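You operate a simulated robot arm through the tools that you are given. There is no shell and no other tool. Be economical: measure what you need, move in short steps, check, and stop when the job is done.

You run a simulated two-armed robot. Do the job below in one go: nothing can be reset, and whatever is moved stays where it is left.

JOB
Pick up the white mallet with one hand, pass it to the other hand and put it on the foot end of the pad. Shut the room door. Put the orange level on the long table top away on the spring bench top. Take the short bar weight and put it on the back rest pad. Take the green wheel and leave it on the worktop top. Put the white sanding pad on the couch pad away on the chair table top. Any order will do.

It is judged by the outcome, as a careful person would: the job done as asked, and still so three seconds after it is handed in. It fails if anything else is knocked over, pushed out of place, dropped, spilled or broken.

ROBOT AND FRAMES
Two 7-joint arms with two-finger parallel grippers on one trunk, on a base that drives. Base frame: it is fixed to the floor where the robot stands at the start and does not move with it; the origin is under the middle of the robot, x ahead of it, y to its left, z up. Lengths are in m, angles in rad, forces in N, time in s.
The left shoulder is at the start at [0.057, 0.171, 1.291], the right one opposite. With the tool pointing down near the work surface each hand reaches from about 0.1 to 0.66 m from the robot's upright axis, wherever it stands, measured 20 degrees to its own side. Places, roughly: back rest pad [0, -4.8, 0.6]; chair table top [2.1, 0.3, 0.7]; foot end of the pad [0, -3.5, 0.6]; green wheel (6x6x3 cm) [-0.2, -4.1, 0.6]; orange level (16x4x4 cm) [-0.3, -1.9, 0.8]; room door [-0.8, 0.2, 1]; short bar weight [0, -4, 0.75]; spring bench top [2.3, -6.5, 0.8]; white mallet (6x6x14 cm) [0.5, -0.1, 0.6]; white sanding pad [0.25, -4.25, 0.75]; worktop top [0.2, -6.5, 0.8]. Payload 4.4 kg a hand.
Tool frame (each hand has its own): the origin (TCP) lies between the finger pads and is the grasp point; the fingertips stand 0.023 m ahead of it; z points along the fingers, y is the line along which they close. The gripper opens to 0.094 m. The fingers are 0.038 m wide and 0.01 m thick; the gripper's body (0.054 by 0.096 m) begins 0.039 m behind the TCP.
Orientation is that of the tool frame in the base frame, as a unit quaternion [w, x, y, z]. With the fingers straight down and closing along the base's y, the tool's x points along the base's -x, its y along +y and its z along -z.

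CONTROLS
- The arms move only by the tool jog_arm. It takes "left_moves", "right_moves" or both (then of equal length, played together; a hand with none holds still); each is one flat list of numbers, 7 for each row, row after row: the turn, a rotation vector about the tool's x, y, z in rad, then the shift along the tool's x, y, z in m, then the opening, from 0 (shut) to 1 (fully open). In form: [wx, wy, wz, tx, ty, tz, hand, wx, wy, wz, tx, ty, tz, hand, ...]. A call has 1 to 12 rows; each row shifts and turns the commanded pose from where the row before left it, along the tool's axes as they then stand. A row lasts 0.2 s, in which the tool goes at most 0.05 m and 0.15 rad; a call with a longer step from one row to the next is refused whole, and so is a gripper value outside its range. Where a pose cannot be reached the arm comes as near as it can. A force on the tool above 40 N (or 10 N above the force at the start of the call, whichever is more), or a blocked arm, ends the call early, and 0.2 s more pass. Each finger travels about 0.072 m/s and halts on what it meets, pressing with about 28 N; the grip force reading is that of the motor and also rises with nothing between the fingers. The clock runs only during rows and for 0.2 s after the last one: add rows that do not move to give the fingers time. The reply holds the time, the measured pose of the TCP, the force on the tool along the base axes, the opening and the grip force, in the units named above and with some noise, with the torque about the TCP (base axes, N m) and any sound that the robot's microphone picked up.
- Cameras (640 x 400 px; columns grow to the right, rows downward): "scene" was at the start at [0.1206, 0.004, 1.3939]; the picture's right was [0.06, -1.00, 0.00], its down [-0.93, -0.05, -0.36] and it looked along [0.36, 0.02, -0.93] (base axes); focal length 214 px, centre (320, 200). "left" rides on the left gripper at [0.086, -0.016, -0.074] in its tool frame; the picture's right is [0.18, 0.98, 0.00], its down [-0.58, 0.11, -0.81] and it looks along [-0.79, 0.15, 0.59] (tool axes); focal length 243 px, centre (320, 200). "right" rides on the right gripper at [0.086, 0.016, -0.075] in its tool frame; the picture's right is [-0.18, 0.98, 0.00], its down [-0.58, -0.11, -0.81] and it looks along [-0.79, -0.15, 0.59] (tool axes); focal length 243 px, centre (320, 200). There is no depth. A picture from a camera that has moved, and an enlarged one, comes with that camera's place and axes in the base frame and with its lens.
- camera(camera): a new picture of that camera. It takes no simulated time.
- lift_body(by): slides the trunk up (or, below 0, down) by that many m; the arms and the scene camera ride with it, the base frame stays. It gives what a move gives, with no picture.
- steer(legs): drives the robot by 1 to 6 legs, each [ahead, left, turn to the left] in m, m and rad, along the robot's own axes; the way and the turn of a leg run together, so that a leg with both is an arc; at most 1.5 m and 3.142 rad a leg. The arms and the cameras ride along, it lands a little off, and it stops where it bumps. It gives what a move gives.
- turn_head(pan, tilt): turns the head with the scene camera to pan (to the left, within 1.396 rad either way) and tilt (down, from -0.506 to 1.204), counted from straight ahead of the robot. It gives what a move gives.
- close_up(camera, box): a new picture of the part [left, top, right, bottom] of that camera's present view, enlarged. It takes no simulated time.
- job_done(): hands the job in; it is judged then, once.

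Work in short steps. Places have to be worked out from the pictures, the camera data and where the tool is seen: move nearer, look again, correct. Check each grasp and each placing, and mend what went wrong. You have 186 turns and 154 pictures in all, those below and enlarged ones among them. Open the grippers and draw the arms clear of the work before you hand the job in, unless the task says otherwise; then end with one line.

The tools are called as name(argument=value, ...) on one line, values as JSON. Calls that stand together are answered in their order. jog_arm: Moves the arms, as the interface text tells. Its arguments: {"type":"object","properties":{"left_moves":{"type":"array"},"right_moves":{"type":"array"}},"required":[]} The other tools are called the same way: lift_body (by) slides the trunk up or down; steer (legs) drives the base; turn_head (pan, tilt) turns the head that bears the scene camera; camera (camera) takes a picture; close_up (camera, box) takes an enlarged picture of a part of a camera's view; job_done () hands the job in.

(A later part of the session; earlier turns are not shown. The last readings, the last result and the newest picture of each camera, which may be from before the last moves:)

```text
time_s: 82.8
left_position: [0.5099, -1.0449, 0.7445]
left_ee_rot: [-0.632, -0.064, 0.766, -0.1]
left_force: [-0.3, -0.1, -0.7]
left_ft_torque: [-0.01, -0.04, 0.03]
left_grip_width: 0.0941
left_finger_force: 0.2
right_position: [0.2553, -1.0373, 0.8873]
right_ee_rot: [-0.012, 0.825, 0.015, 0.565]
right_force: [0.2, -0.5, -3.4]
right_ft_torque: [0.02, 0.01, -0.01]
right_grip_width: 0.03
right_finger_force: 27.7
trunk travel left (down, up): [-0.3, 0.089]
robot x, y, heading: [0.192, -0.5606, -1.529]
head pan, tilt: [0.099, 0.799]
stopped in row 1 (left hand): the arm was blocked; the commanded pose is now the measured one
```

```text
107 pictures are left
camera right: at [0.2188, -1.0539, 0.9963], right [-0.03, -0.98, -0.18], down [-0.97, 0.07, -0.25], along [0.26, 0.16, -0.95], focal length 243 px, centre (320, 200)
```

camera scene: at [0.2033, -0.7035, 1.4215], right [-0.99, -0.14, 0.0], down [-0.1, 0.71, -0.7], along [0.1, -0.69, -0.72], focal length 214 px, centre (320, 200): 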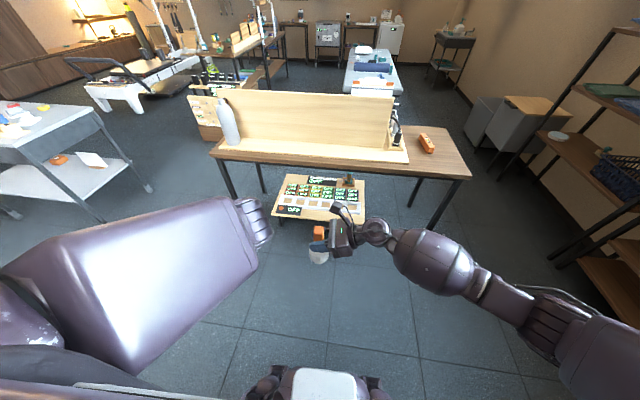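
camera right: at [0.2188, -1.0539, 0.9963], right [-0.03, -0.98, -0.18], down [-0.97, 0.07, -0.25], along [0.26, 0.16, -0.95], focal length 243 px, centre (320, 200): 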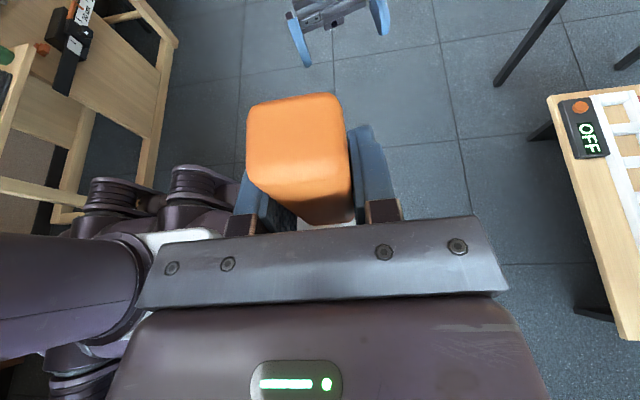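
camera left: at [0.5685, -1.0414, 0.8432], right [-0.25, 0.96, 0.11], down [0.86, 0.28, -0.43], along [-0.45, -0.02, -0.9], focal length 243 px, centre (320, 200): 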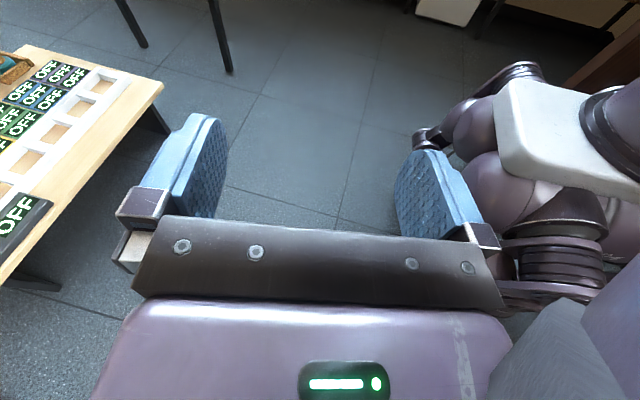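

The left hand is good enough as it is; I instead bring the mallet to it: lower the right hand, yaw it 0.19 rad to match the left's closing line, stopping about 12 cm short.

jog_arm(right_moves=[0, 0, 0, -0.0267, 0.008, 0.0288, 0, 0, 0, 0, -0.0267, 0.008, 0.0288, 0, 0, 0, 0, -0.0267, 0.008, 0.0288, 0, 0, 0, 0, -0.0267, 0.008, 0.0288, 0, 0, 0, 0, -0.0267, 0.008, 0.0288, 0, 0, 0, 0, -0.0267, 0.008, 0.0288, 0, 0.0885, 0, -0.0345, 0, 0, 0, 0, 0.0885, 0, -0.0345, 0, 0, 0, 0])

camera(camera="left")

camera(camera="scene")

```text
time_s: 84.8
left_position: [0.5091, -1.0457, 0.7452]
left_ee_rot: [-0.633, -0.064, 0.765, -0.1]
left_force: [-0.2, 0.8, 1.3]
left_ft_torque: [-0.01, -0.02, 0.01]
left_grip_width: 0.094
left_finger_force: 0.0
right_position: [0.2566, -1.0509, 0.6718]
right_ee_rot: [-0.063, 0.852, 0.057, 0.517]
right_force: [0.6, 0.1, -3.4]
right_ft_torque: [0.0, -0.04, 0.0]
right_grip_width: 0.0299
right_finger_force: 28.3
right hand out of reach, approached as far as the arm can: row 5, 6, 7, 8
trunk travel left (down, up): [-0.3, 0.089]
robot x, y, heading: [0.1911, -0.562, -1.527]
head pan, tilt: [0.099, 0.799]
stopped in row 8 (right hand): the arm was blocked; the commanded pose is now the measured one
```

```text
106 pictures are left
camera left: at [0.5676, -1.0417, 0.8435], right [-0.25, 0.96, 0.11], down [0.86, 0.28, -0.43], along [-0.45, -0.02, -0.9], focal length 243 px, centre (320, 200)
```

left: 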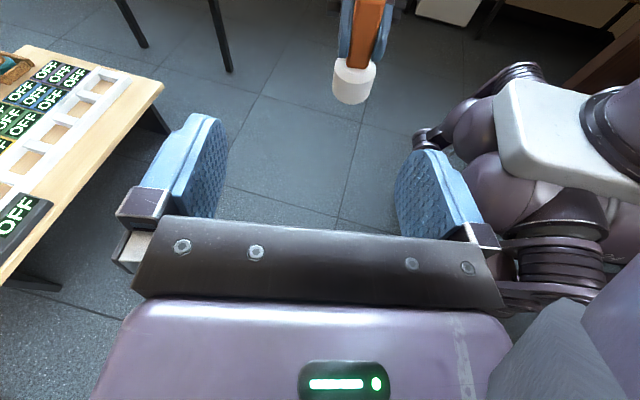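

```text
105 pictures are left
camera scene: at [0.2023, -0.7036, 1.4214], right [-0.99, -0.14, 0.0], down [-0.1, 0.71, -0.7], along [0.1, -0.69, -0.72], focal length 214 px, centre (320, 200)
```

scene: 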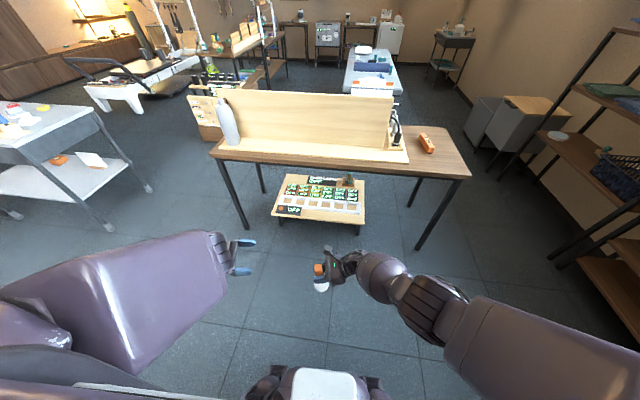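

The right is at its reach limit this low. I raise both hands about 0.12–0.15 and move the left inward a bit.

jog_arm(left_moves=[0, 0, 0, 0.02, 0.002, 0.01, 1, 0, 0, 0, 0.02, 0.002, 0.01, 1, 0, 0, 0, 0.02, 0.002, 0.01, 1, 0, 0, 0, 0.02, 0.002, 0.01, 1, 0, 0, 0, 0.02, 0.002, 0.01, 1, 0, 0, 0, 0.02, 0.002, 0.01, 1], right_moves=[0, 0, 0, 0.025, 0, -0.01, 0, 0, 0, 0, 0.025, 0, -0.01, 0, 0, 0, 0, 0.025, 0, -0.01, 0, 0, 0, 0, 0.025, 0, -0.01, 0, 0, 0, 0, 0.025, 0, -0.01, 0, 0, 0, 0, 0.025, 0, -0.01, 0])

```text
time_s: 86.2
left_position: [0.4199, -1.0687, 0.8253]
left_ee_rot: [-0.631, -0.062, 0.767, -0.097]
left_force: [-0.4, 0.2, -0.8]
left_ft_torque: [0.02, -0.01, -0.01]
left_grip_width: 0.0939
left_finger_force: 0.1
left hand out of reach, approached as far as the arm can: row 3, 4, 5, 6
right_position: [0.2785, -1.0548, 0.8342]
right_ee_rot: [-0.065, 0.85, 0.059, 0.52]
right_force: [-0.4, 0.0, -4.0]
right_ft_torque: [0.0, -0.01, -0.02]
right_grip_width: 0.0298
right_finger_force: 27.8
trunk travel left (down, up): [-0.3, 0.089]
robot x, y, heading: [0.1927, -0.5592, -1.527]
head pan, tilt: [0.099, 0.799]
```

The left came in well. Now I align the right-hand mallet with the left's approach axis, 10 cm away, restoring it to vertical.

jog_arm(right_moves=[0, 0.032, 0, -0.018, 0.0163, 0.0193, 0, 0, 0.032, 0, -0.018, 0.0163, 0.0193, 0, 0, 0.032, 0, -0.018, 0.0163, 0.0193, 0])

camera(camera="left")

close_up(camera="scene", box=[180, 180, 420, 330])

```text
time_s: 87.0
left_position: [0.4216, -1.068, 0.825]
left_ee_rot: [-0.631, -0.063, 0.767, -0.098]
left_force: [-0.3, -1.1, 0.0]
left_ft_torque: [0.01, 0.01, 0.02]
left_grip_width: 0.0941
left_finger_force: 0.1
right_position: [0.3167, -1.094, 0.7584]
right_ee_rot: [-0.068, 0.823, 0.058, 0.561]
right_force: [1.0, -0.1, -3.1]
right_ft_torque: [0.01, 0.05, 0.01]
right_grip_width: 0.0294
right_finger_force: 27.7
trunk travel left (down, up): [-0.3, 0.089]
robot x, y, heading: [0.193, -0.5574, -1.53]
head pan, tilt: [0.099, 0.799]
```

```text
104 pictures are left
camera left: at [0.4795, -1.0651, 0.924], right [-0.25, 0.96, 0.11], down [0.86, 0.28, -0.43], along [-0.44, -0.01, -0.9], focal length 243 px, centre (320, 200)
```

left: 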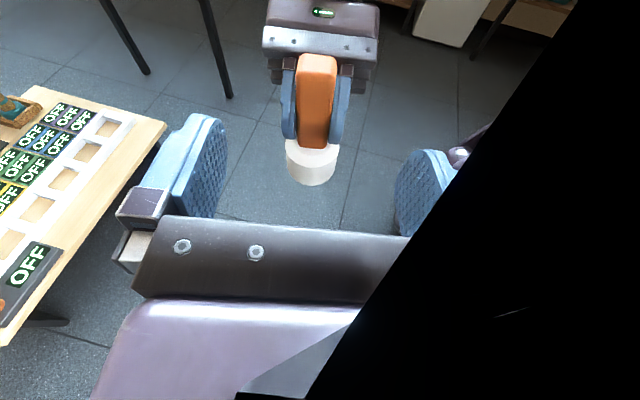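

```text
2.67 times, centred on (300, 255) of scene
camera zoom: at [0.2048, -0.7038, 1.4214], right [-0.99, -0.14, 0.0], down [-0.1, 0.71, -0.7], along [0.1, -0.69, -0.72], focal length 572 px, centre (373, 53)
```

zoom: 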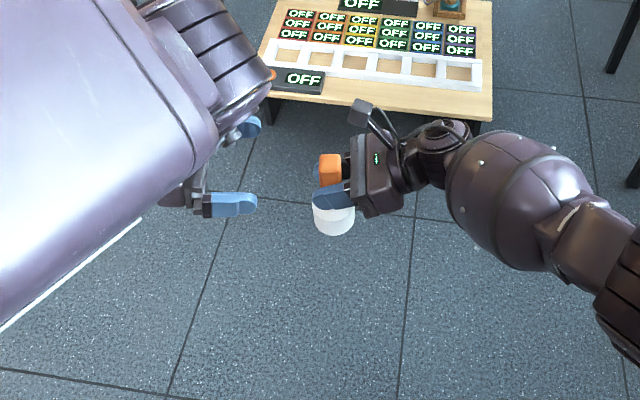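

Alignment looks right: the handle is centred between the open left fingers. I move the mallet into the left grip.

jog_arm(right_moves=[0, 0, 0, 0.017, -0.0022, 0.0272, 0, 0, 0, 0, 0.017, -0.0022, 0.0272, 0, 0, 0, 0, 0.017, -0.0022, 0.0272, 0])

camera(camera="left")

close_up(camera="scene", box=[180, 180, 420, 330])

```text
time_s: 88.0
left_position: [0.4184, -1.0688, 0.8253]
left_ee_rot: [-0.631, -0.062, 0.767, -0.097]
left_force: [0.3, -1.0, -0.1]
left_ft_torque: [-0.01, 0.0, -0.02]
left_grip_width: 0.0944
left_finger_force: 0.1
right_position: [0.2789, -1.1199, 0.7222]
right_ee_rot: [-0.037, 0.864, 0.007, 0.502]
right_force: [-0.5, 0.4, -3.2]
right_ft_torque: [-0.01, -0.05, 0.0]
right_grip_width: 0.0298
right_finger_force: 28.6
trunk travel left (down, up): [-0.3, 0.089]
robot x, y, heading: [0.1922, -0.5583, -1.532]
head pan, tilt: [0.099, 0.799]
stopped in row 3 (right hand): the arm was blocked; the commanded pose is now the measured one
```

```text
102 pictures are left
camera left: at [0.4774, -1.0653, 0.9245], right [-0.25, 0.96, 0.11], down [0.86, 0.27, -0.43], along [-0.44, -0.01, -0.9], focal length 243 px, centre (320, 200)
```

left: 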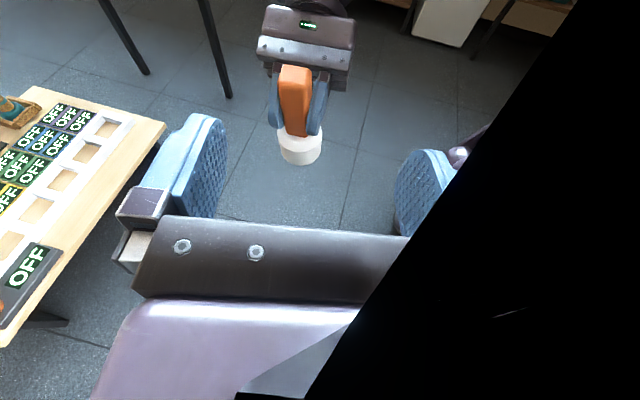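

```text
2.67 times, centred on (300, 255) of scene
camera zoom: at [0.2026, -0.7035, 1.4215], right [-0.99, -0.14, 0.0], down [-0.1, 0.71, -0.7], along [0.1, -0.69, -0.72], focal length 572 px, centre (373, 53)
```

zoom: 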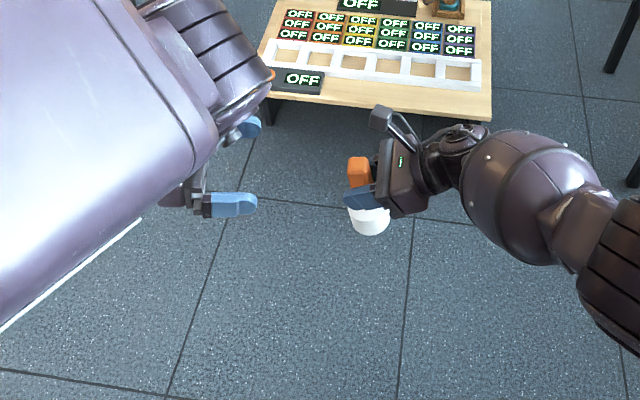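

The right hand backed off (posture jump). I return it to its comfortable pose and instead try moving the left further inward.

jog_arm(right_moves=[0, 0.05, -0.03, 0.03, -0.02, -0.01, 0, 0, 0.05, -0.03, 0.03, -0.02, -0.01, 0, 0, 0, 0, 0.03, -0.02, -0.01, 0, 0, 0, 0, 0.02, 0, 0, 0], left_moves=[0, 0, 0, 0.005, 0, 0.02, 1, 0, 0, 0, 0.01, 0, 0.02, 1, 0, 0, 0, 0.01, 0, 0.02, 1, 0, 0, 0, 0.01, 0, 0.02, 1])

close_up(camera="scene", box=[180, 180, 420, 330])

```text
time_s: 89.1
left_position: [0.4168, -1.1041, 0.8541]
left_ee_rot: [-0.621, -0.121, 0.758, -0.159]
left_force: [-0.1, 0.7, -0.4]
left_ft_torque: [-0.01, 0.01, -0.01]
left_grip_width: 0.0941
left_finger_force: 0.1
right_position: [0.2989, -1.0583, 0.834]
right_ee_rot: [-0.026, 0.836, 0.032, 0.547]
right_force: [-0.5, -0.1, -3.4]
right_ft_torque: [0.0, 0.01, 0.02]
right_grip_width: 0.0298
right_finger_force: 27.2
trunk travel left (down, up): [-0.3, 0.089]
robot x, y, heading: [0.1889, -0.5595, -1.533]
head pan, tilt: [0.099, 0.799]
stopped in row 4 (left hand): the arm was blocked; the commanded pose is now the measured one
```

```text
2.67 times, centred on (300, 255) of scene
camera zoom: at [0.2029, -0.7034, 1.4214], right [-0.99, -0.14, 0.0], down [-0.1, 0.71, -0.7], along [0.1, -0.69, -0.72], focal length 572 px, centre (373, 53)
```

zoom: 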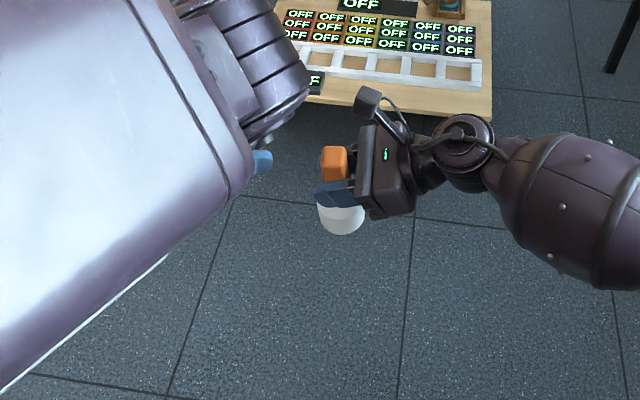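

I restore the left hand's earlier pose and test how far left the right hand can go at this height.

jog_arm(left_moves=[-0.086, 0.004, 0.005, -0.014, 0.017, -0.0055, 1, -0.086, 0.004, 0.005, -0.014, 0.017, -0.0055, 1, 0, 0, 0, 0, 0, 0, 1], right_moves=[0, 0, 0, 0.01, 0, 0.02, 0, 0, 0, 0, 0.01, 0, 0.02, 0, 0, 0, 0, 0.01, 0, 0.02, 0])

```text
time_s: 89.9
left_position: [0.4227, -1.0697, 0.8276]
left_ee_rot: [-0.629, -0.063, 0.769, -0.096]
left_force: [30.5, -1.2, -12.6]
left_ft_torque: [-0.28, -0.06, -1.43]
left_grip_width: 0.0907
left_finger_force: 0.0
right_position: [0.3631, -1.0537, 0.8388]
right_ee_rot: [-0.024, 0.837, 0.032, 0.546]
right_force: [-30.3, 1.3, 9.0]
right_ft_torque: [0.06, -0.3, 0.99]
right_grip_width: 0.0302
right_finger_force: 27.9
trunk travel left (down, up): [-0.3, 0.089]
robot x, y, heading: [0.1905, -0.5585, -1.531]
head pan, tilt: [0.099, 0.799]
```

The hands touched: the right can reach further here. I back the right off, lower it 5.5 cm, to come in under the left fingers.

jog_arm(right_moves=[0, 0, 0, -0.016, 0, -0.0365, 0, 0, 0, 0, -0.008, 0, -0.0182, 0, 0, 0, 0, -0.025, 0, 0.011, 0, 0, 0, 0, -0.025, 0.005, 0.011, 0])

camera(camera="left")

camera(camera="right")

```text
time_s: 90.9
left_position: [0.4177, -1.0712, 0.8283]
left_ee_rot: [-0.632, -0.061, 0.767, -0.096]
left_force: [-0.3, 0.1, 0.7]
left_ft_torque: [0.0, -0.01, 0.0]
left_grip_width: 0.0939
left_finger_force: 0.1
right_position: [0.3093, -1.0604, 0.7839]
right_ee_rot: [-0.025, 0.836, 0.032, 0.548]
right_force: [0.5, -0.6, -4.4]
right_ft_torque: [0.02, 0.0, -0.01]
right_grip_width: 0.0299
right_finger_force: 28.3
trunk travel left (down, up): [-0.3, 0.089]
robot x, y, heading: [0.1884, -0.5601, -1.531]
head pan, tilt: [0.099, 0.799]
```

```text
99 pictures are left
camera left: at [0.4763, -1.0677, 0.927], right [-0.25, 0.96, 0.11], down [0.86, 0.27, -0.43], along [-0.44, -0.01, -0.9], focal length 243 px, centre (320, 200)
```

left: 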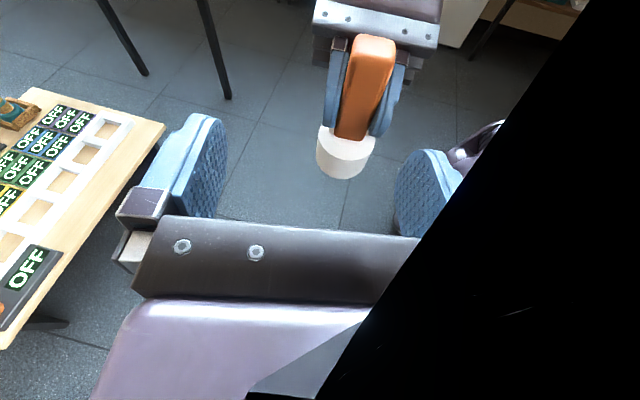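

```text
98 pictures are left
camera right: at [0.2764, -1.0794, 0.8935], right [0.01, -0.98, -0.17], down [-0.98, 0.03, -0.21], along [0.21, 0.17, -0.96], focal length 243 px, centre (320, 200)
```

right: 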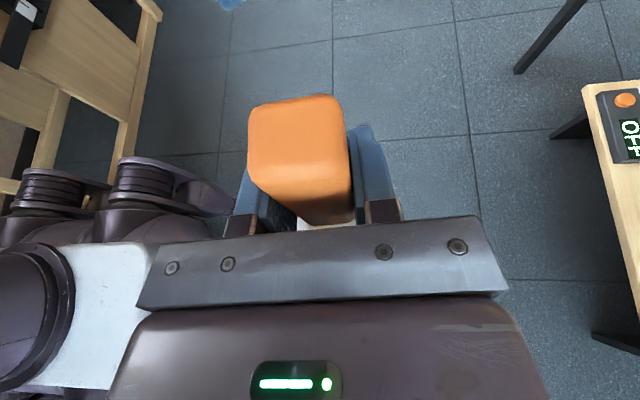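

Now the right hand advances along +x into the left's grip, with a little yaw to match.

jog_arm(right_moves=[0.0225, 0, -0.01, 0.0083, 0.0048, 0.0225, 0, 0.0225, 0, -0.01, 0.0083, 0.0048, 0.0225, 0, 0.0225, 0, -0.01, 0.0083, 0.0048, 0.0225, 0])

camera(camera="left")

```text
time_s: 91.7
left_position: [0.419, -1.0716, 0.8286]
left_ee_rot: [-0.632, -0.062, 0.767, -0.096]
left_force: [0.4, 0.2, 0.9]
left_ft_torque: [-0.01, 0.01, 0.0]
left_grip_width: 0.094
left_finger_force: 0.0
right_position: [0.3817, -1.0687, 0.7795]
right_ee_rot: [-0.045, 0.834, 0.064, 0.546]
right_force: [0.9, -0.3, -2.3]
right_ft_torque: [0.0, 0.01, 0.0]
right_grip_width: 0.0297
right_finger_force: 28.0
trunk travel left (down, up): [-0.3, 0.089]
robot x, y, heading: [0.1903, -0.5563, -1.529]
head pan, tilt: [0.099, 0.799]
```

```text
97 pictures are left
camera left: at [0.477, -1.0677, 0.9269], right [-0.25, 0.96, 0.11], down [0.86, 0.27, -0.43], along [-0.44, -0.01, -0.9], focal length 243 px, centre (320, 200)
```

left: 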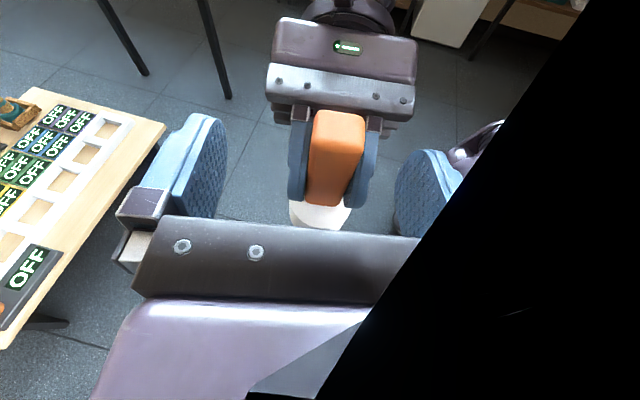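

Nearly inside. One more step in, then close the left fingers.

jog_arm(right_moves=[0.01, 0, -0.005, 0.0083, 0.003, 0.0225, 0, 0, 0, 0, 0, 0, 0, 0, 0, 0, 0, 0, 0, 0, 0, 0, 0, 0, 0, 0, 0, 0, 0, 0, 0, 0, 0, 0, 0, 0, 0, 0, 0, 0, 0, 0], left_moves=[0, 0, 0, 0, 0, 0, 1, 0, 0, 0, 0, 0, 0, 0.5, 0, 0, 0, 0, 0, 0, 0, 0, 0, 0, 0, 0, 0, 0, 0, 0, 0, 0, 0, 0, 0, 0, 0, 0, 0, 0, 0, 0])

camera(camera="left")

```text
time_s: 93.3
left_position: [0.4184, -1.0712, 0.8272]
left_ee_rot: [-0.632, -0.062, 0.766, -0.095]
left_force: [-0.4, 0.0, 1.0]
left_ft_torque: [-0.01, 0.02, 0.0]
left_grip_width: 0.0
left_finger_force: 27.9
right_position: [0.3551, -1.0829, 0.7491]
right_ee_rot: [-0.04, 0.852, 0.054, 0.519]
right_force: [-0.7, 0.2, -3.8]
right_ft_torque: [-0.02, -0.03, -0.03]
right_grip_width: 0.0297
right_finger_force: 27.9
trunk travel left (down, up): [-0.3, 0.089]
robot x, y, heading: [0.1883, -0.5574, -1.532]
head pan, tilt: [0.099, 0.799]
stopped in row 6 (right hand): the arm was blocked; the commanded pose is now the measured one
```

```text
96 pictures are left
camera left: at [0.4759, -1.0677, 0.9271], right [-0.25, 0.96, 0.11], down [0.86, 0.27, -0.43], along [-0.44, -0.01, -0.9], focal length 243 px, centre (320, 200)
```

left: 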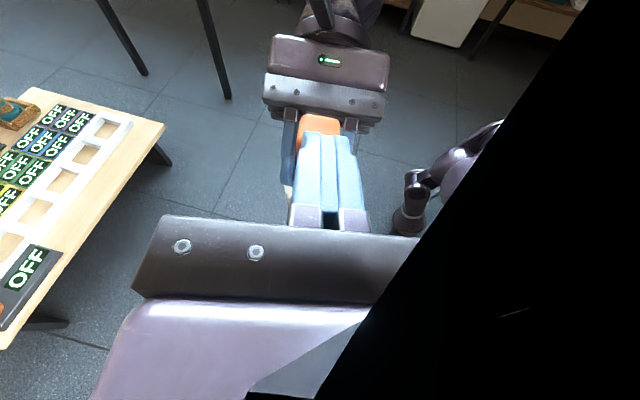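

The right slipped back again just before closing (its limit lies right there). I reopen the left, return the right to the last stable pose, and let the left make the final 2.5 cm.

jog_arm(left_moves=[0, 0, 0, 0, 0, 0, 1, 0, 0, 0, 0, 0, 0, 1, 0, 0, 0, 0, 0, 0, 1, 0, 0, 0, 0, 0, 0, 1, 0, 0, 0, 0, 0, 0, 1, 0, 0, 0, 0, 0, 0, 1, 0, 0, 0, 0, 0, 0, 1], right_moves=[0, 0, 0, 0, 0, 0, 0, 0, 0, 0, 0, 0, 0, 0, 0, 0, 0, 0, 0, 0, 0, 0, 0, 0, 0, 0, 0, 0, 0, 0.023, 0, 0.0132, -0.0035, 0.0038, 0, 0, 0.023, 0, 0.0132, -0.0035, 0.0038, 0, 0, 0.023, 0, 0.0132, -0.0035, 0.0038, 0])

jog_arm(left_moves=[0, 0, 0, 0, 0, 0.008, 1, 0, 0, 0, 0, 0, 0.008, 1, 0, 0, 0, 0, 0, 0.008, 1])

camera(camera="left")

```text
time_s: 94.9
left_position: [0.4183, -1.0704, 0.8275]
left_ee_rot: [-0.632, -0.061, 0.767, -0.095]
left_force: [-0.2, -0.7, 0.2]
left_ft_torque: [-0.02, 0.04, -0.02]
left_grip_width: 0.094
left_finger_force: 0.0
right_position: [0.3869, -1.0666, 0.7831]
right_ee_rot: [-0.043, 0.831, 0.055, 0.552]
right_force: [-0.4, 0.3, -3.3]
right_ft_torque: [0.0, -0.03, 0.0]
right_grip_width: 0.03
right_finger_force: 27.8
trunk travel left (down, up): [-0.3, 0.089]
robot x, y, heading: [0.1904, -0.5592, -1.529]
head pan, tilt: [0.099, 0.799]
```

```text
time_s: 95.7
left_position: [0.3939, -1.0754, 0.8233]
left_ee_rot: [-0.631, -0.062, 0.767, -0.096]
left_force: [0.2, 0.2, -0.1]
left_ft_torque: [-0.05, 0.01, -0.02]
left_grip_width: 0.0941
left_finger_force: 0.1
right_position: [0.3868, -1.0666, 0.7843]
right_ee_rot: [-0.043, 0.831, 0.056, 0.552]
right_force: [-0.1, 0.0, -3.8]
right_ft_torque: [0.0, -0.01, -0.01]
right_grip_width: 0.0298
right_finger_force: 28.1
trunk travel left (down, up): [-0.3, 0.089]
robot x, y, heading: [0.1911, -0.5559, -1.533]
head pan, tilt: [0.099, 0.799]
```

```text
95 pictures are left
camera left: at [0.4529, -1.0731, 0.9231], right [-0.25, 0.96, 0.11], down [0.86, 0.27, -0.43], along [-0.44, -0.01, -0.9], focal length 243 px, centre (320, 200)
```

left: 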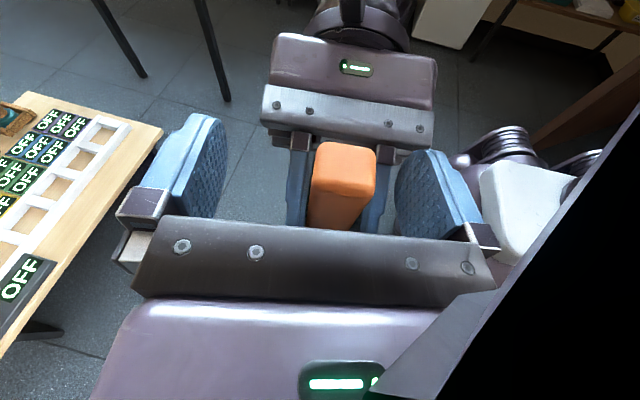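

In place; the left must be a bit higher to clear the right's fingers. I raise it 1.2 cm and close.

jog_arm(left_moves=[0, 0, 0, 0.007, 0.002, 0, 1, 0, 0, 0, 0.006, 0.002, 0, 1])

jog_arm(left_moves=[0, 0, 0, 0, 0, 0, 0.6, 0, 0, 0, 0, 0, 0, 0.2, 0, 0, 0, 0, 0, 0, 0, 0, 0, 0, 0, 0, 0, 0, 0, 0, 0, 0, 0, 0, 0])

camera(camera="left")

```text
time_s: 96.3
left_position: [0.3908, -1.0722, 0.8356]
left_ee_rot: [-0.631, -0.062, 0.767, -0.096]
left_force: [0.5, 0.4, -0.3]
left_ft_torque: [0.03, -0.01, -0.01]
left_grip_width: 0.0936
left_finger_force: 0.0
right_position: [0.387, -1.0663, 0.7844]
right_ee_rot: [-0.043, 0.831, 0.055, 0.552]
right_force: [0.1, 0.4, -2.7]
right_ft_torque: [0.0, 0.0, 0.02]
right_grip_width: 0.03
right_finger_force: 27.9
trunk travel left (down, up): [-0.3, 0.089]
robot x, y, heading: [0.1901, -0.5581, -1.536]
head pan, tilt: [0.099, 0.799]
```

```text
time_s: 97.0
left_position: [0.3871, -1.065, 0.8325]
left_ee_rot: [-0.637, -0.063, 0.764, -0.085]
left_force: [-18.3, 37.5, 16.3]
left_ft_torque: [0.58, 0.57, -0.38]
left_grip_width: 0.0478
left_finger_force: 28.2
right_position: [0.3825, -1.0732, 0.7839]
right_ee_rot: [-0.036, 0.833, 0.048, 0.55]
right_force: [18.9, -37.6, -18.7]
right_ft_torque: [1.11, 0.4, 0.08]
right_grip_width: 0.0298
right_finger_force: 28.0
trunk travel left (down, up): [-0.3, 0.089]
robot x, y, heading: [0.1907, -0.5568, -1.534]
head pan, tilt: [0.099, 0.799]
stopped in row 3 (left hand): the force on the tool passed its limit at 46 N (the readings are from after the stop); the commanded pose is now the measured one
```

```text
94 pictures are left
camera left: at [0.4458, -1.0647, 0.9313], right [-0.23, 0.96, 0.13], down [0.86, 0.27, -0.44], along [-0.46, 0.01, -0.89], focal length 243 px, centre (320, 200)
```

left: 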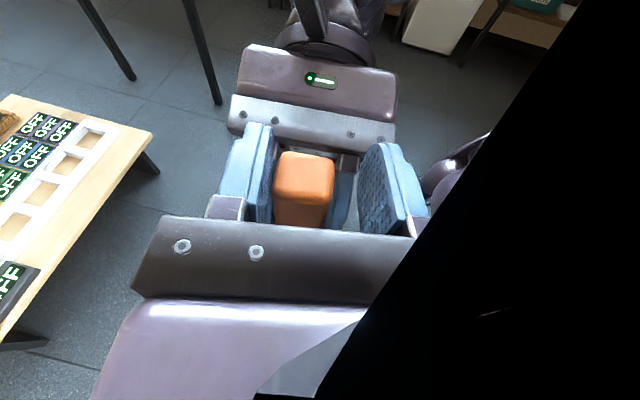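

The left's -y finger met the handle first; I open slightly, shift the left hand 1 cm toward -y and up a little, then close again.

jog_arm(left_moves=[0, 0, 0, 0, 0, 0, 1, 0, 0, 0, 0, 0, 0, 1, 0, 0, 0, 0.005, -0.012, 0, 1, 0, 0, 0, 0, 0, 0, 0.6, 0, 0, 0, 0, 0, 0, 0.4, 0, 0, 0, 0, 0, 0, 0.2, 0, 0, 0, 0, 0, 0, 0, 0, 0, 0, 0, 0, 0, 0, 0, 0, 0, 0, 0, 0, 0])

camera(camera="left")

close_up(camera="scene", box=[180, 180, 420, 330])

```text
time_s: 98.5
left_position: [0.3855, -1.0735, 0.8376]
left_ee_rot: [-0.64, -0.064, 0.761, -0.079]
left_force: [-14.0, 27.3, 12.5]
left_ft_torque: [1.01, 0.76, -0.63]
left_grip_width: 0.0321
left_finger_force: 28.1
right_position: [0.3824, -1.0764, 0.7835]
right_ee_rot: [-0.032, 0.834, 0.046, 0.548]
right_force: [13.2, -28.6, -17.2]
right_ft_torque: [0.58, 0.0, 0.46]
right_grip_width: 0.0299
right_finger_force: 28.1
trunk travel left (down, up): [-0.3, 0.089]
robot x, y, heading: [0.1891, -0.5568, -1.529]
head pan, tilt: [0.099, 0.799]
stopped in row 7 (left hand): the force on the tool passed its limit at 62 N (the readings are from after the stop); the commanded pose is now the measured one
```

```text
93 pictures are left
camera left: at [0.4458, -1.0751, 0.9363], right [-0.23, 0.96, 0.14], down [0.86, 0.27, -0.44], along [-0.46, 0.02, -0.89], focal length 243 px, centre (320, 200)
```

left: 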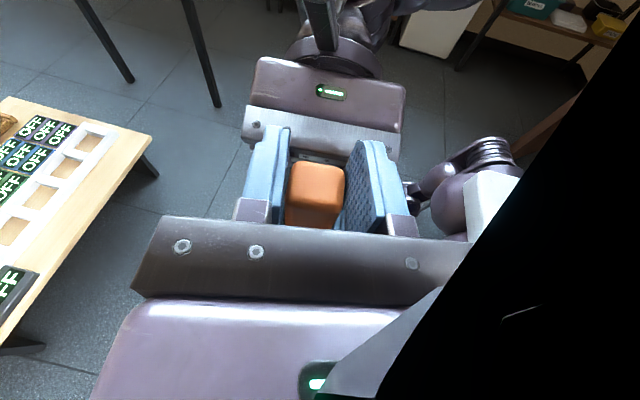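

```text
2.67 times, centred on (300, 255) of scene
camera zoom: at [0.2027, -0.7035, 1.4214], right [-0.99, -0.14, 0.0], down [-0.1, 0.71, -0.7], along [0.1, -0.69, -0.72], focal length 572 px, centre (373, 53)
```

zoom: 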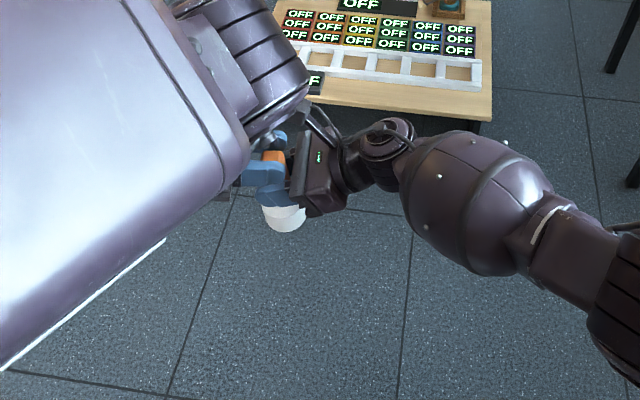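

Almost closed on the handle (0.032). I relax the sideways push with a small shift and finish closing.

jog_arm(left_moves=[0, 0, 0, 0, -0.003, 0, 0.3, 0, 0, 0, 0, -0.003, 0, 0.2, 0, 0, 0, 0, 0, 0, 0, 0, 0, 0, 0, 0, 0, 0, 0, 0, 0, 0, 0, 0, 0])

```text
time_s: 98.9
left_position: [0.387, -1.0747, 0.8378]
left_ee_rot: [-0.641, -0.063, 0.761, -0.077]
left_force: [-1.4, 1.2, 1.3]
left_ft_torque: [0.24, 0.05, -0.52]
left_grip_width: 0.032
left_finger_force: 27.7
right_position: [0.3802, -1.0768, 0.7847]
right_ee_rot: [-0.032, 0.834, 0.046, 0.548]
right_force: [0.7, -0.8, -2.7]
right_ft_torque: [-0.15, -0.01, 0.47]
right_grip_width: 0.0296
right_finger_force: 27.8
trunk travel left (down, up): [-0.3, 0.089]
robot x, y, heading: [0.1908, -0.5587, -1.535]
head pan, tilt: [0.099, 0.799]
stopped in row 1 (left hand): the force on the tool passed its limit at 48 N (the readings are from after the stop); the commanded pose is now the measured one
```

The left grips the handle at 0.032 with hardly any push left. I settle it and then open the right hand.

jog_arm(left_moves=[0, 0, 0, 0, 0, 0, 0, 0, 0, 0, 0, 0, 0, 0])

jog_arm(right_moves=[0, 0, 0, 0, 0, 0, 0.5, 0, 0, 0, 0, 0, 0, 1, 0, 0, 0, 0, 0, 0, 1, 0, 0, 0, 0, 0, 0, 1, 0, 0, 0, 0, 0, 0, 1])

camera(camera="left")

```text
time_s: 99.5
left_position: [0.3855, -1.0755, 0.8388]
left_ee_rot: [-0.641, -0.064, 0.761, -0.078]
left_force: [-2.2, 2.6, 1.2]
left_ft_torque: [0.54, 0.05, -0.84]
left_grip_width: 0.0319
left_finger_force: 27.7
right_position: [0.3813, -1.0763, 0.7836]
right_ee_rot: [-0.032, 0.834, 0.047, 0.548]
right_force: [1.4, -2.5, -4.4]
right_ft_torque: [-0.39, 0.03, 0.85]
right_grip_width: 0.0298
right_finger_force: 27.7
trunk travel left (down, up): [-0.3, 0.089]
robot x, y, heading: [0.1918, -0.558, -1.531]
head pan, tilt: [0.099, 0.799]
```

```text
time_s: 100.7
left_position: [0.3862, -1.0753, 0.8382]
left_ee_rot: [-0.641, -0.063, 0.761, -0.078]
left_force: [0.0, -0.3, -0.3]
left_ft_torque: [0.02, -0.03, -0.02]
left_grip_width: 0.03
left_finger_force: 28.2
right_position: [0.3826, -1.0761, 0.7842]
right_ee_rot: [-0.032, 0.834, 0.046, 0.548]
right_force: [0.7, -0.5, -0.2]
right_ft_torque: [0.02, 0.0, -0.02]
right_grip_width: 0.0941
right_finger_force: 0.1
trunk travel left (down, up): [-0.3, 0.089]
robot x, y, heading: [0.1931, -0.562, -1.533]
head pan, tilt: [0.099, 0.799]
```

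```text
91 pictures are left
camera left: at [0.4461, -1.0756, 0.9363], right [-0.23, 0.96, 0.14], down [0.86, 0.27, -0.44], along [-0.46, 0.02, -0.89], focal length 243 px, centre (320, 200)
```

left: 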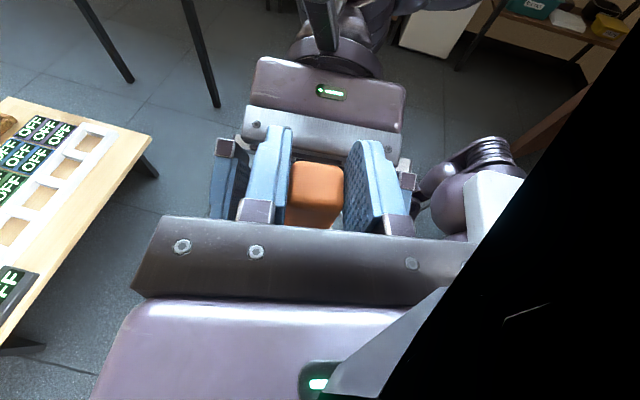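

The left's force reading shows no mallet weight, which puzzles me; I check with close pictures before moving.

close_up(camera="scene", box=[240, 210, 340, 275])

camera(camera="right")

```text
6.15 times, centred on (290, 242) of scene
camera zoom: at [0.2031, -0.7034, 1.4215], right [-0.99, -0.14, 0.0], down [-0.1, 0.71, -0.7], along [0.1, -0.69, -0.72], focal length 1320 px, centre (505, -62)
```

zoom: 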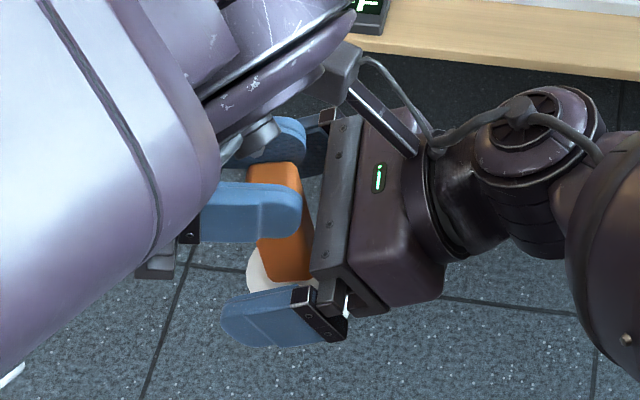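

```text
89 pictures are left
camera right: at [0.3499, -1.0951, 0.8938], right [0.04, -0.98, -0.17], down [-0.98, 0.0, -0.21], along [0.21, 0.18, -0.96], focal length 243 px, centre (320, 200)
```

right: 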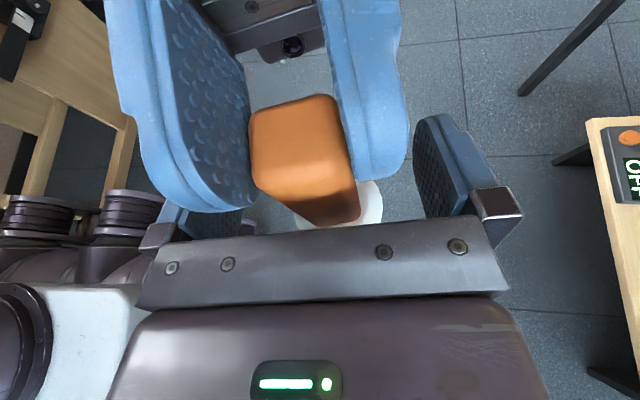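

The left clearly holds the mallet. I withdraw the right hand straight back along its fingers.

jog_arm(right_moves=[0, 0, 0, 0, 0, -0.03, 1, 0, 0, 0, 0, 0, -0.04, 1, 0, 0, 0, 0, 0, -0.04, 1, 0, 0, 0, 0, 0, -0.04, 1])

close_up(camera="scene", box=[160, 180, 400, 330])

```text
time_s: 101.7
left_position: [0.3869, -1.0756, 0.8375]
left_ee_rot: [-0.641, -0.063, 0.761, -0.078]
left_force: [-0.1, 0.9, -0.7]
left_ft_torque: [0.03, -0.01, 0.0]
left_grip_width: 0.03
left_finger_force: 27.6
right_position: [0.2449, -1.0904, 0.8429]
right_ee_rot: [-0.032, 0.835, 0.046, 0.548]
right_force: [0.4, 0.5, -0.2]
right_ft_torque: [-0.01, 0.0, 0.02]
right_grip_width: 0.094
right_finger_force: 0.0
trunk travel left (down, up): [-0.3, 0.089]
robot x, y, heading: [0.1917, -0.5608, -1.523]
head pan, tilt: [0.099, 0.799]
```

```text
2.67 times, centred on (280, 255) of scene
camera zoom: at [0.2023, -0.7032, 1.4215], right [-0.99, -0.14, 0.0], down [-0.1, 0.71, -0.7], along [0.1, -0.69, -0.72], focal length 572 px, centre (427, 53)
```

zoom: 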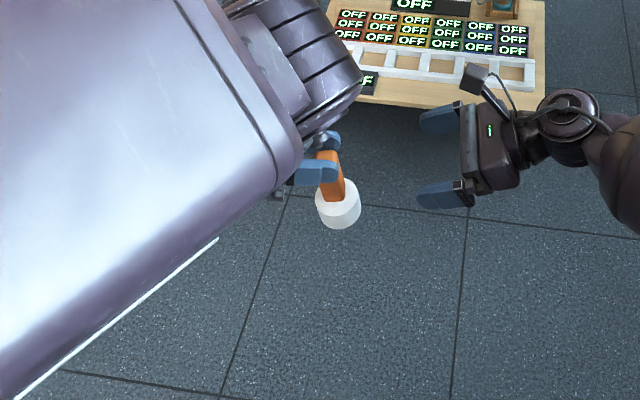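

Handover succeeded. Next I must drive to the couch. I fold the right hand in and look right and left to choose the passage around the long table.

jog_arm(right_moves=[0, -0.15, 0, 0, 0, 0, 0.5, 0, -0.15, 0, 0, 0, 0, 0.5, 0, -0.15, 0, 0, 0, 0, 0.5, 0, -0.15, 0, 0, 0, 0, 0.5, 0, -0.15, 0, 0, 0, 0, 0.5, 0, -0.15, 0, 0, 0, 0, 0.5, 0, -0.15, 0, 0, 0, 0, 0.5, 0, -0.15, 0, 0, 0, 0, 0.5, 0, 0, 0, -0.02, -0.04, -0.01, 0.5, 0, 0, 0, -0.02, -0.04, -0.01, 0.5, 0, 0, 0, -0.02, -0.04, -0.01, 0.5, 0, 0, 0, -0.02, -0.04, -0.01, 0.5])

turn_head(pan=-0.9, tilt=0.5)

camera(camera="scene")

turn_head(pan=0.4, tilt=0.4)

camera(camera="scene")

```text
time_s: 104.3
left_position: [0.3861, -1.0743, 0.839]
left_ee_rot: [-0.64, -0.064, 0.762, -0.08]
left_force: [0.1, -0.5, -0.1]
left_ft_torque: [0.01, -0.05, 0.01]
left_grip_width: 0.0298
left_finger_force: 28.4
right_position: [0.1482, -0.94, 0.8872]
right_ee_rot: [0.001, 0.998, 0.055, -0.019]
right_force: [-0.2, 0.2, 0.7]
right_ft_torque: [0.0, -0.02, 0.01]
right_grip_width: 0.0468
right_finger_force: 0.0
trunk travel left (down, up): [-0.3, 0.089]
robot x, y, heading: [0.1913, -0.5581, -1.535]
head pan, tilt: [0.099, 0.799]
```

```text
time_s: 105.5
left_position: [0.3854, -1.0747, 0.8377]
left_ee_rot: [-0.64, -0.063, 0.762, -0.078]
left_force: [-0.2, 0.7, 0.2]
left_ft_torque: [0.0, -0.03, -0.01]
left_grip_width: 0.0297
left_finger_force: 28.3
right_position: [0.1497, -0.9407, 0.8856]
right_ee_rot: [-0.001, 0.998, 0.056, -0.018]
right_force: [-0.2, -0.1, 1.0]
right_ft_torque: [0.01, 0.01, 0.01]
right_grip_width: 0.0473
right_finger_force: 0.1
trunk travel left (down, up): [-0.3, 0.089]
robot x, y, heading: [0.1915, -0.5562, -1.531]
head pan, tilt: [-0.901, 0.499]
```

```text
87 pictures are left
camera scene: at [0.1229, -0.683, 1.4474], right [-0.65, 0.76, 0.0], down [0.36, 0.31, -0.88], along [-0.66, -0.57, -0.48], focal length 214 px, centre (320, 200)
```

scene: 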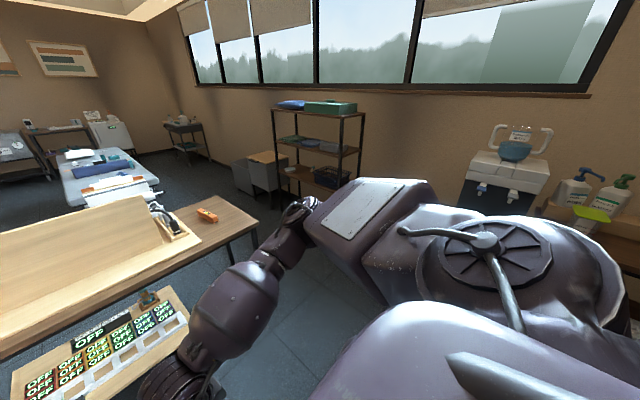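

```text
time_s: 107.0
left_position: [0.3862, -1.0748, 0.8378]
left_ee_rot: [-0.641, -0.063, 0.761, -0.078]
left_force: [-0.1, 0.5, 0.0]
left_ft_torque: [0.0, -0.02, 0.0]
left_grip_width: 0.0299
left_finger_force: 28.1
right_position: [0.1494, -0.9415, 0.8862]
right_ee_rot: [0.0, 0.998, 0.056, -0.018]
right_force: [0.3, -0.4, 0.1]
right_ft_torque: [0.02, 0.03, 0.0]
right_grip_width: 0.0472
right_finger_force: 0.0
trunk travel left (down, up): [-0.3, 0.089]
robot x, y, heading: [0.1916, -0.5552, -1.534]
head pan, tilt: [0.4, 0.4]
```

```text
86 pictures are left
camera scene: at [0.2312, -0.7073, 1.4566], right [-0.9, -0.43, 0.0], down [-0.17, 0.35, -0.92], along [0.39, -0.83, -0.39], focal length 214 px, centre (320, 200)
```

scene: 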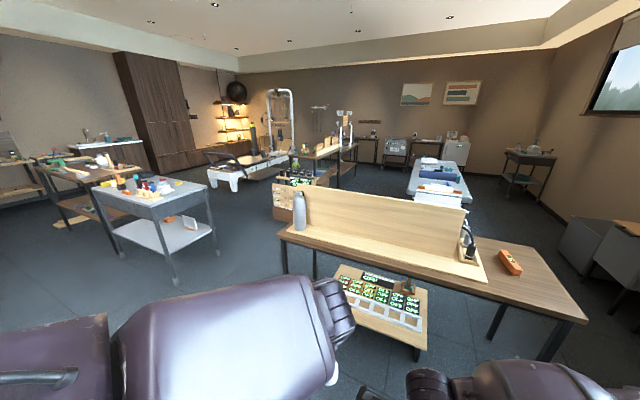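

Right passage (between the table end at x≈-0.36 and the shelf near x≈-1.35) seems the way, but the right elbow sticks out. I bring the right hand to nominal yaw and out to its own side to narrow the robot.

jog_arm(right_moves=[0, 0, -0.148, 0, 0, 0, 0.5, 0, 0, -0.148, 0, 0, 0, 0.5, 0, 0, -0.148, 0, 0, 0, 0.5, 0, 0, -0.148, 0, 0, 0, 0.5, 0, 0, -0.148, 0, 0, 0, 0.5, 0, 0, -0.148, 0, 0, 0, 0.5, 0, 0, -0.148, 0, 0, 0, 0.5, 0, 0, -0.148, 0, 0, 0, 0.5, 0, 0, -0.148, 0, 0, 0, 0.5, 0, 0, -0.148, 0, 0, 0, 0.5])

jog_arm(right_moves=[0, 0, 0, 0.01, -0.045, -0.01, 0.5, 0, 0, 0, 0.01, -0.045, -0.01, 0.5, 0, 0, 0, 0.01, -0.045, -0.01, 0.5, 0, 0, 0, 0.01, -0.045, -0.01, 0.5, 0, 0, 0, 0.01, -0.045, -0.01, 0.5, 0, 0, 0, 0.01, -0.045, -0.01, 0.5])

turn_head(pan=-0.9, tilt=0.6)

camera(camera="scene")

```text
time_s: 109.2
left_position: [0.3863, -1.0761, 0.8388]
left_ee_rot: [-0.641, -0.064, 0.761, -0.079]
left_force: [0.5, 0.4, 0.1]
left_ft_torque: [0.01, -0.04, 0.02]
left_grip_width: 0.0301
left_finger_force: 27.6
right_position: [0.1498, -0.9406, 0.8886]
right_ee_rot: [-0.013, 0.698, 0.716, -0.013]
right_force: [0.2, -0.5, -0.6]
right_ft_torque: [-0.01, -0.02, 0.03]
right_grip_width: 0.0469
right_finger_force: 0.1
trunk travel left (down, up): [-0.3, 0.089]
robot x, y, heading: [0.1878, -0.5603, -1.534]
head pan, tilt: [0.4, 0.4]
```

```text
time_s: 110.6
left_position: [0.385, -1.0734, 0.8394]
left_ee_rot: [-0.64, -0.062, 0.762, -0.078]
left_force: [-0.1, 0.2, 0.1]
left_ft_torque: [0.01, -0.05, 0.01]
left_grip_width: 0.0297
left_finger_force: 28.7
right_position: [-0.1215, -0.8847, 0.9546]
right_ee_rot: [-0.012, 0.699, 0.715, -0.013]
right_force: [-0.2, 0.0, 0.2]
right_ft_torque: [0.0, 0.01, -0.01]
right_grip_width: 0.0471
right_finger_force: 0.1
trunk travel left (down, up): [-0.3, 0.089]
robot x, y, heading: [0.1891, -0.5591, -1.528]
head pan, tilt: [0.4, 0.4]
```

```text
time_s: 112.1
left_position: [0.3852, -1.075, 0.8381]
left_ee_rot: [-0.64, -0.063, 0.762, -0.078]
left_force: [0.2, 0.0, 0.0]
left_ft_torque: [-0.01, -0.01, 0.0]
left_grip_width: 0.0299
left_finger_force: 28.0
right_position: [-0.122, -0.8844, 0.9549]
right_ee_rot: [-0.012, 0.699, 0.715, -0.012]
right_force: [-1.0, -0.9, -1.1]
right_ft_torque: [0.02, 0.0, -0.03]
right_grip_width: 0.047
right_finger_force: 0.1
trunk travel left (down, up): [-0.3, 0.089]
robot x, y, heading: [0.1903, -0.5568, -1.532]
head pan, tilt: [-0.901, 0.6]
```

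```text
85 pictures are left
camera scene: at [0.1249, -0.6813, 1.4384], right [-0.65, 0.76, 0.0], down [0.43, 0.37, -0.83], along [-0.62, -0.54, -0.56], focal length 214 px, centre (320, 200)
```

scene: 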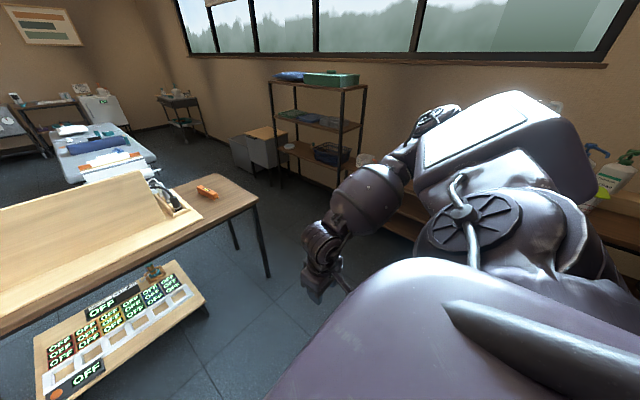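

The right side is actually too narrow near the rack; the left passage (x 0.86–2.0) is wider. I raise the trunk for clearance, turn slightly left and shift to x≈1.3.

lift_body(by=0.08)

steer(legs=[[0, 0, 0.18], [0.24, 1.07, 0]])

turn_head(pan=0.0, tilt=0.6)

camera(camera="scene")

```text
time_s: 113.2
left_position: [0.3852, -1.0754, 0.9178]
left_ee_rot: [-0.64, -0.063, 0.762, -0.078]
left_force: [0.5, 0.3, -2.5]
left_ft_torque: [-0.01, 0.01, 0.01]
left_grip_width: 0.0298
left_finger_force: 28.0
right_position: [-0.1198, -0.8874, 1.036]
right_ee_rot: [-0.013, 0.7, 0.714, -0.013]
right_force: [-0.9, 0.0, -0.1]
right_ft_torque: [-0.01, 0.01, 0.02]
right_grip_width: 0.0469
right_finger_force: 0.1
trunk travel left (down, up): [-0.38, 0.009]
robot x, y, heading: [0.1935, -0.5547, -1.529]
head pan, tilt: [-0.901, 0.6]
```

```text
time_s: 123.8
left_position: [1.5914, -1.0262, 0.9177]
left_ee_rot: [-0.63, -0.134, 0.752, -0.138]
left_force: [0.3, 0.7, -3.4]
left_ft_torque: [0.03, -0.03, -0.02]
left_grip_width: 0.0298
left_finger_force: 27.9
right_position: [1.0598, -0.9362, 1.0364]
right_ee_rot: [-0.012, 0.631, 0.776, -0.014]
right_force: [-1.0, 0.2, -0.2]
right_ft_torque: [-0.04, -0.02, 0.03]
right_grip_width: 0.0473
right_finger_force: 0.0
trunk travel left (down, up): [-0.38, 0.009]
robot x, y, heading: [1.304, -0.5583, -1.341]
head pan, tilt: [-0.901, 0.6]
```

```text
time_s: 125.0
left_position: [1.591, -1.0258, 0.9183]
left_ee_rot: [-0.63, -0.134, 0.752, -0.138]
left_force: [-0.7, -0.2, -4.1]
left_ft_torque: [0.02, -0.05, -0.02]
left_grip_width: 0.0298
left_finger_force: 28.1
right_position: [1.0609, -0.9339, 1.0374]
right_ee_rot: [-0.011, 0.63, 0.776, -0.015]
right_force: [-0.1, -0.6, -0.2]
right_ft_torque: [0.01, -0.03, -0.04]
right_grip_width: 0.0469
right_finger_force: 0.1
trunk travel left (down, up): [-0.38, 0.009]
robot x, y, heading: [1.303, -0.5559, -1.348]
head pan, tilt: [0.0, 0.6]
```

```text
84 pictures are left
camera scene: at [1.3353, -0.6961, 1.5192], right [-0.97, -0.22, 0.0], down [-0.13, 0.55, -0.82], along [0.19, -0.8, -0.57], focal length 214 px, centre (320, 200)
```

scene: 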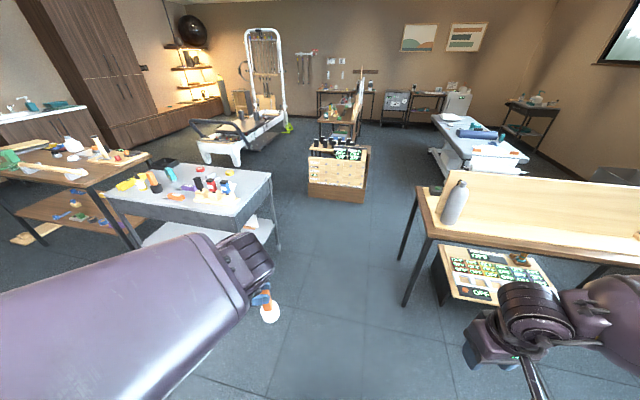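

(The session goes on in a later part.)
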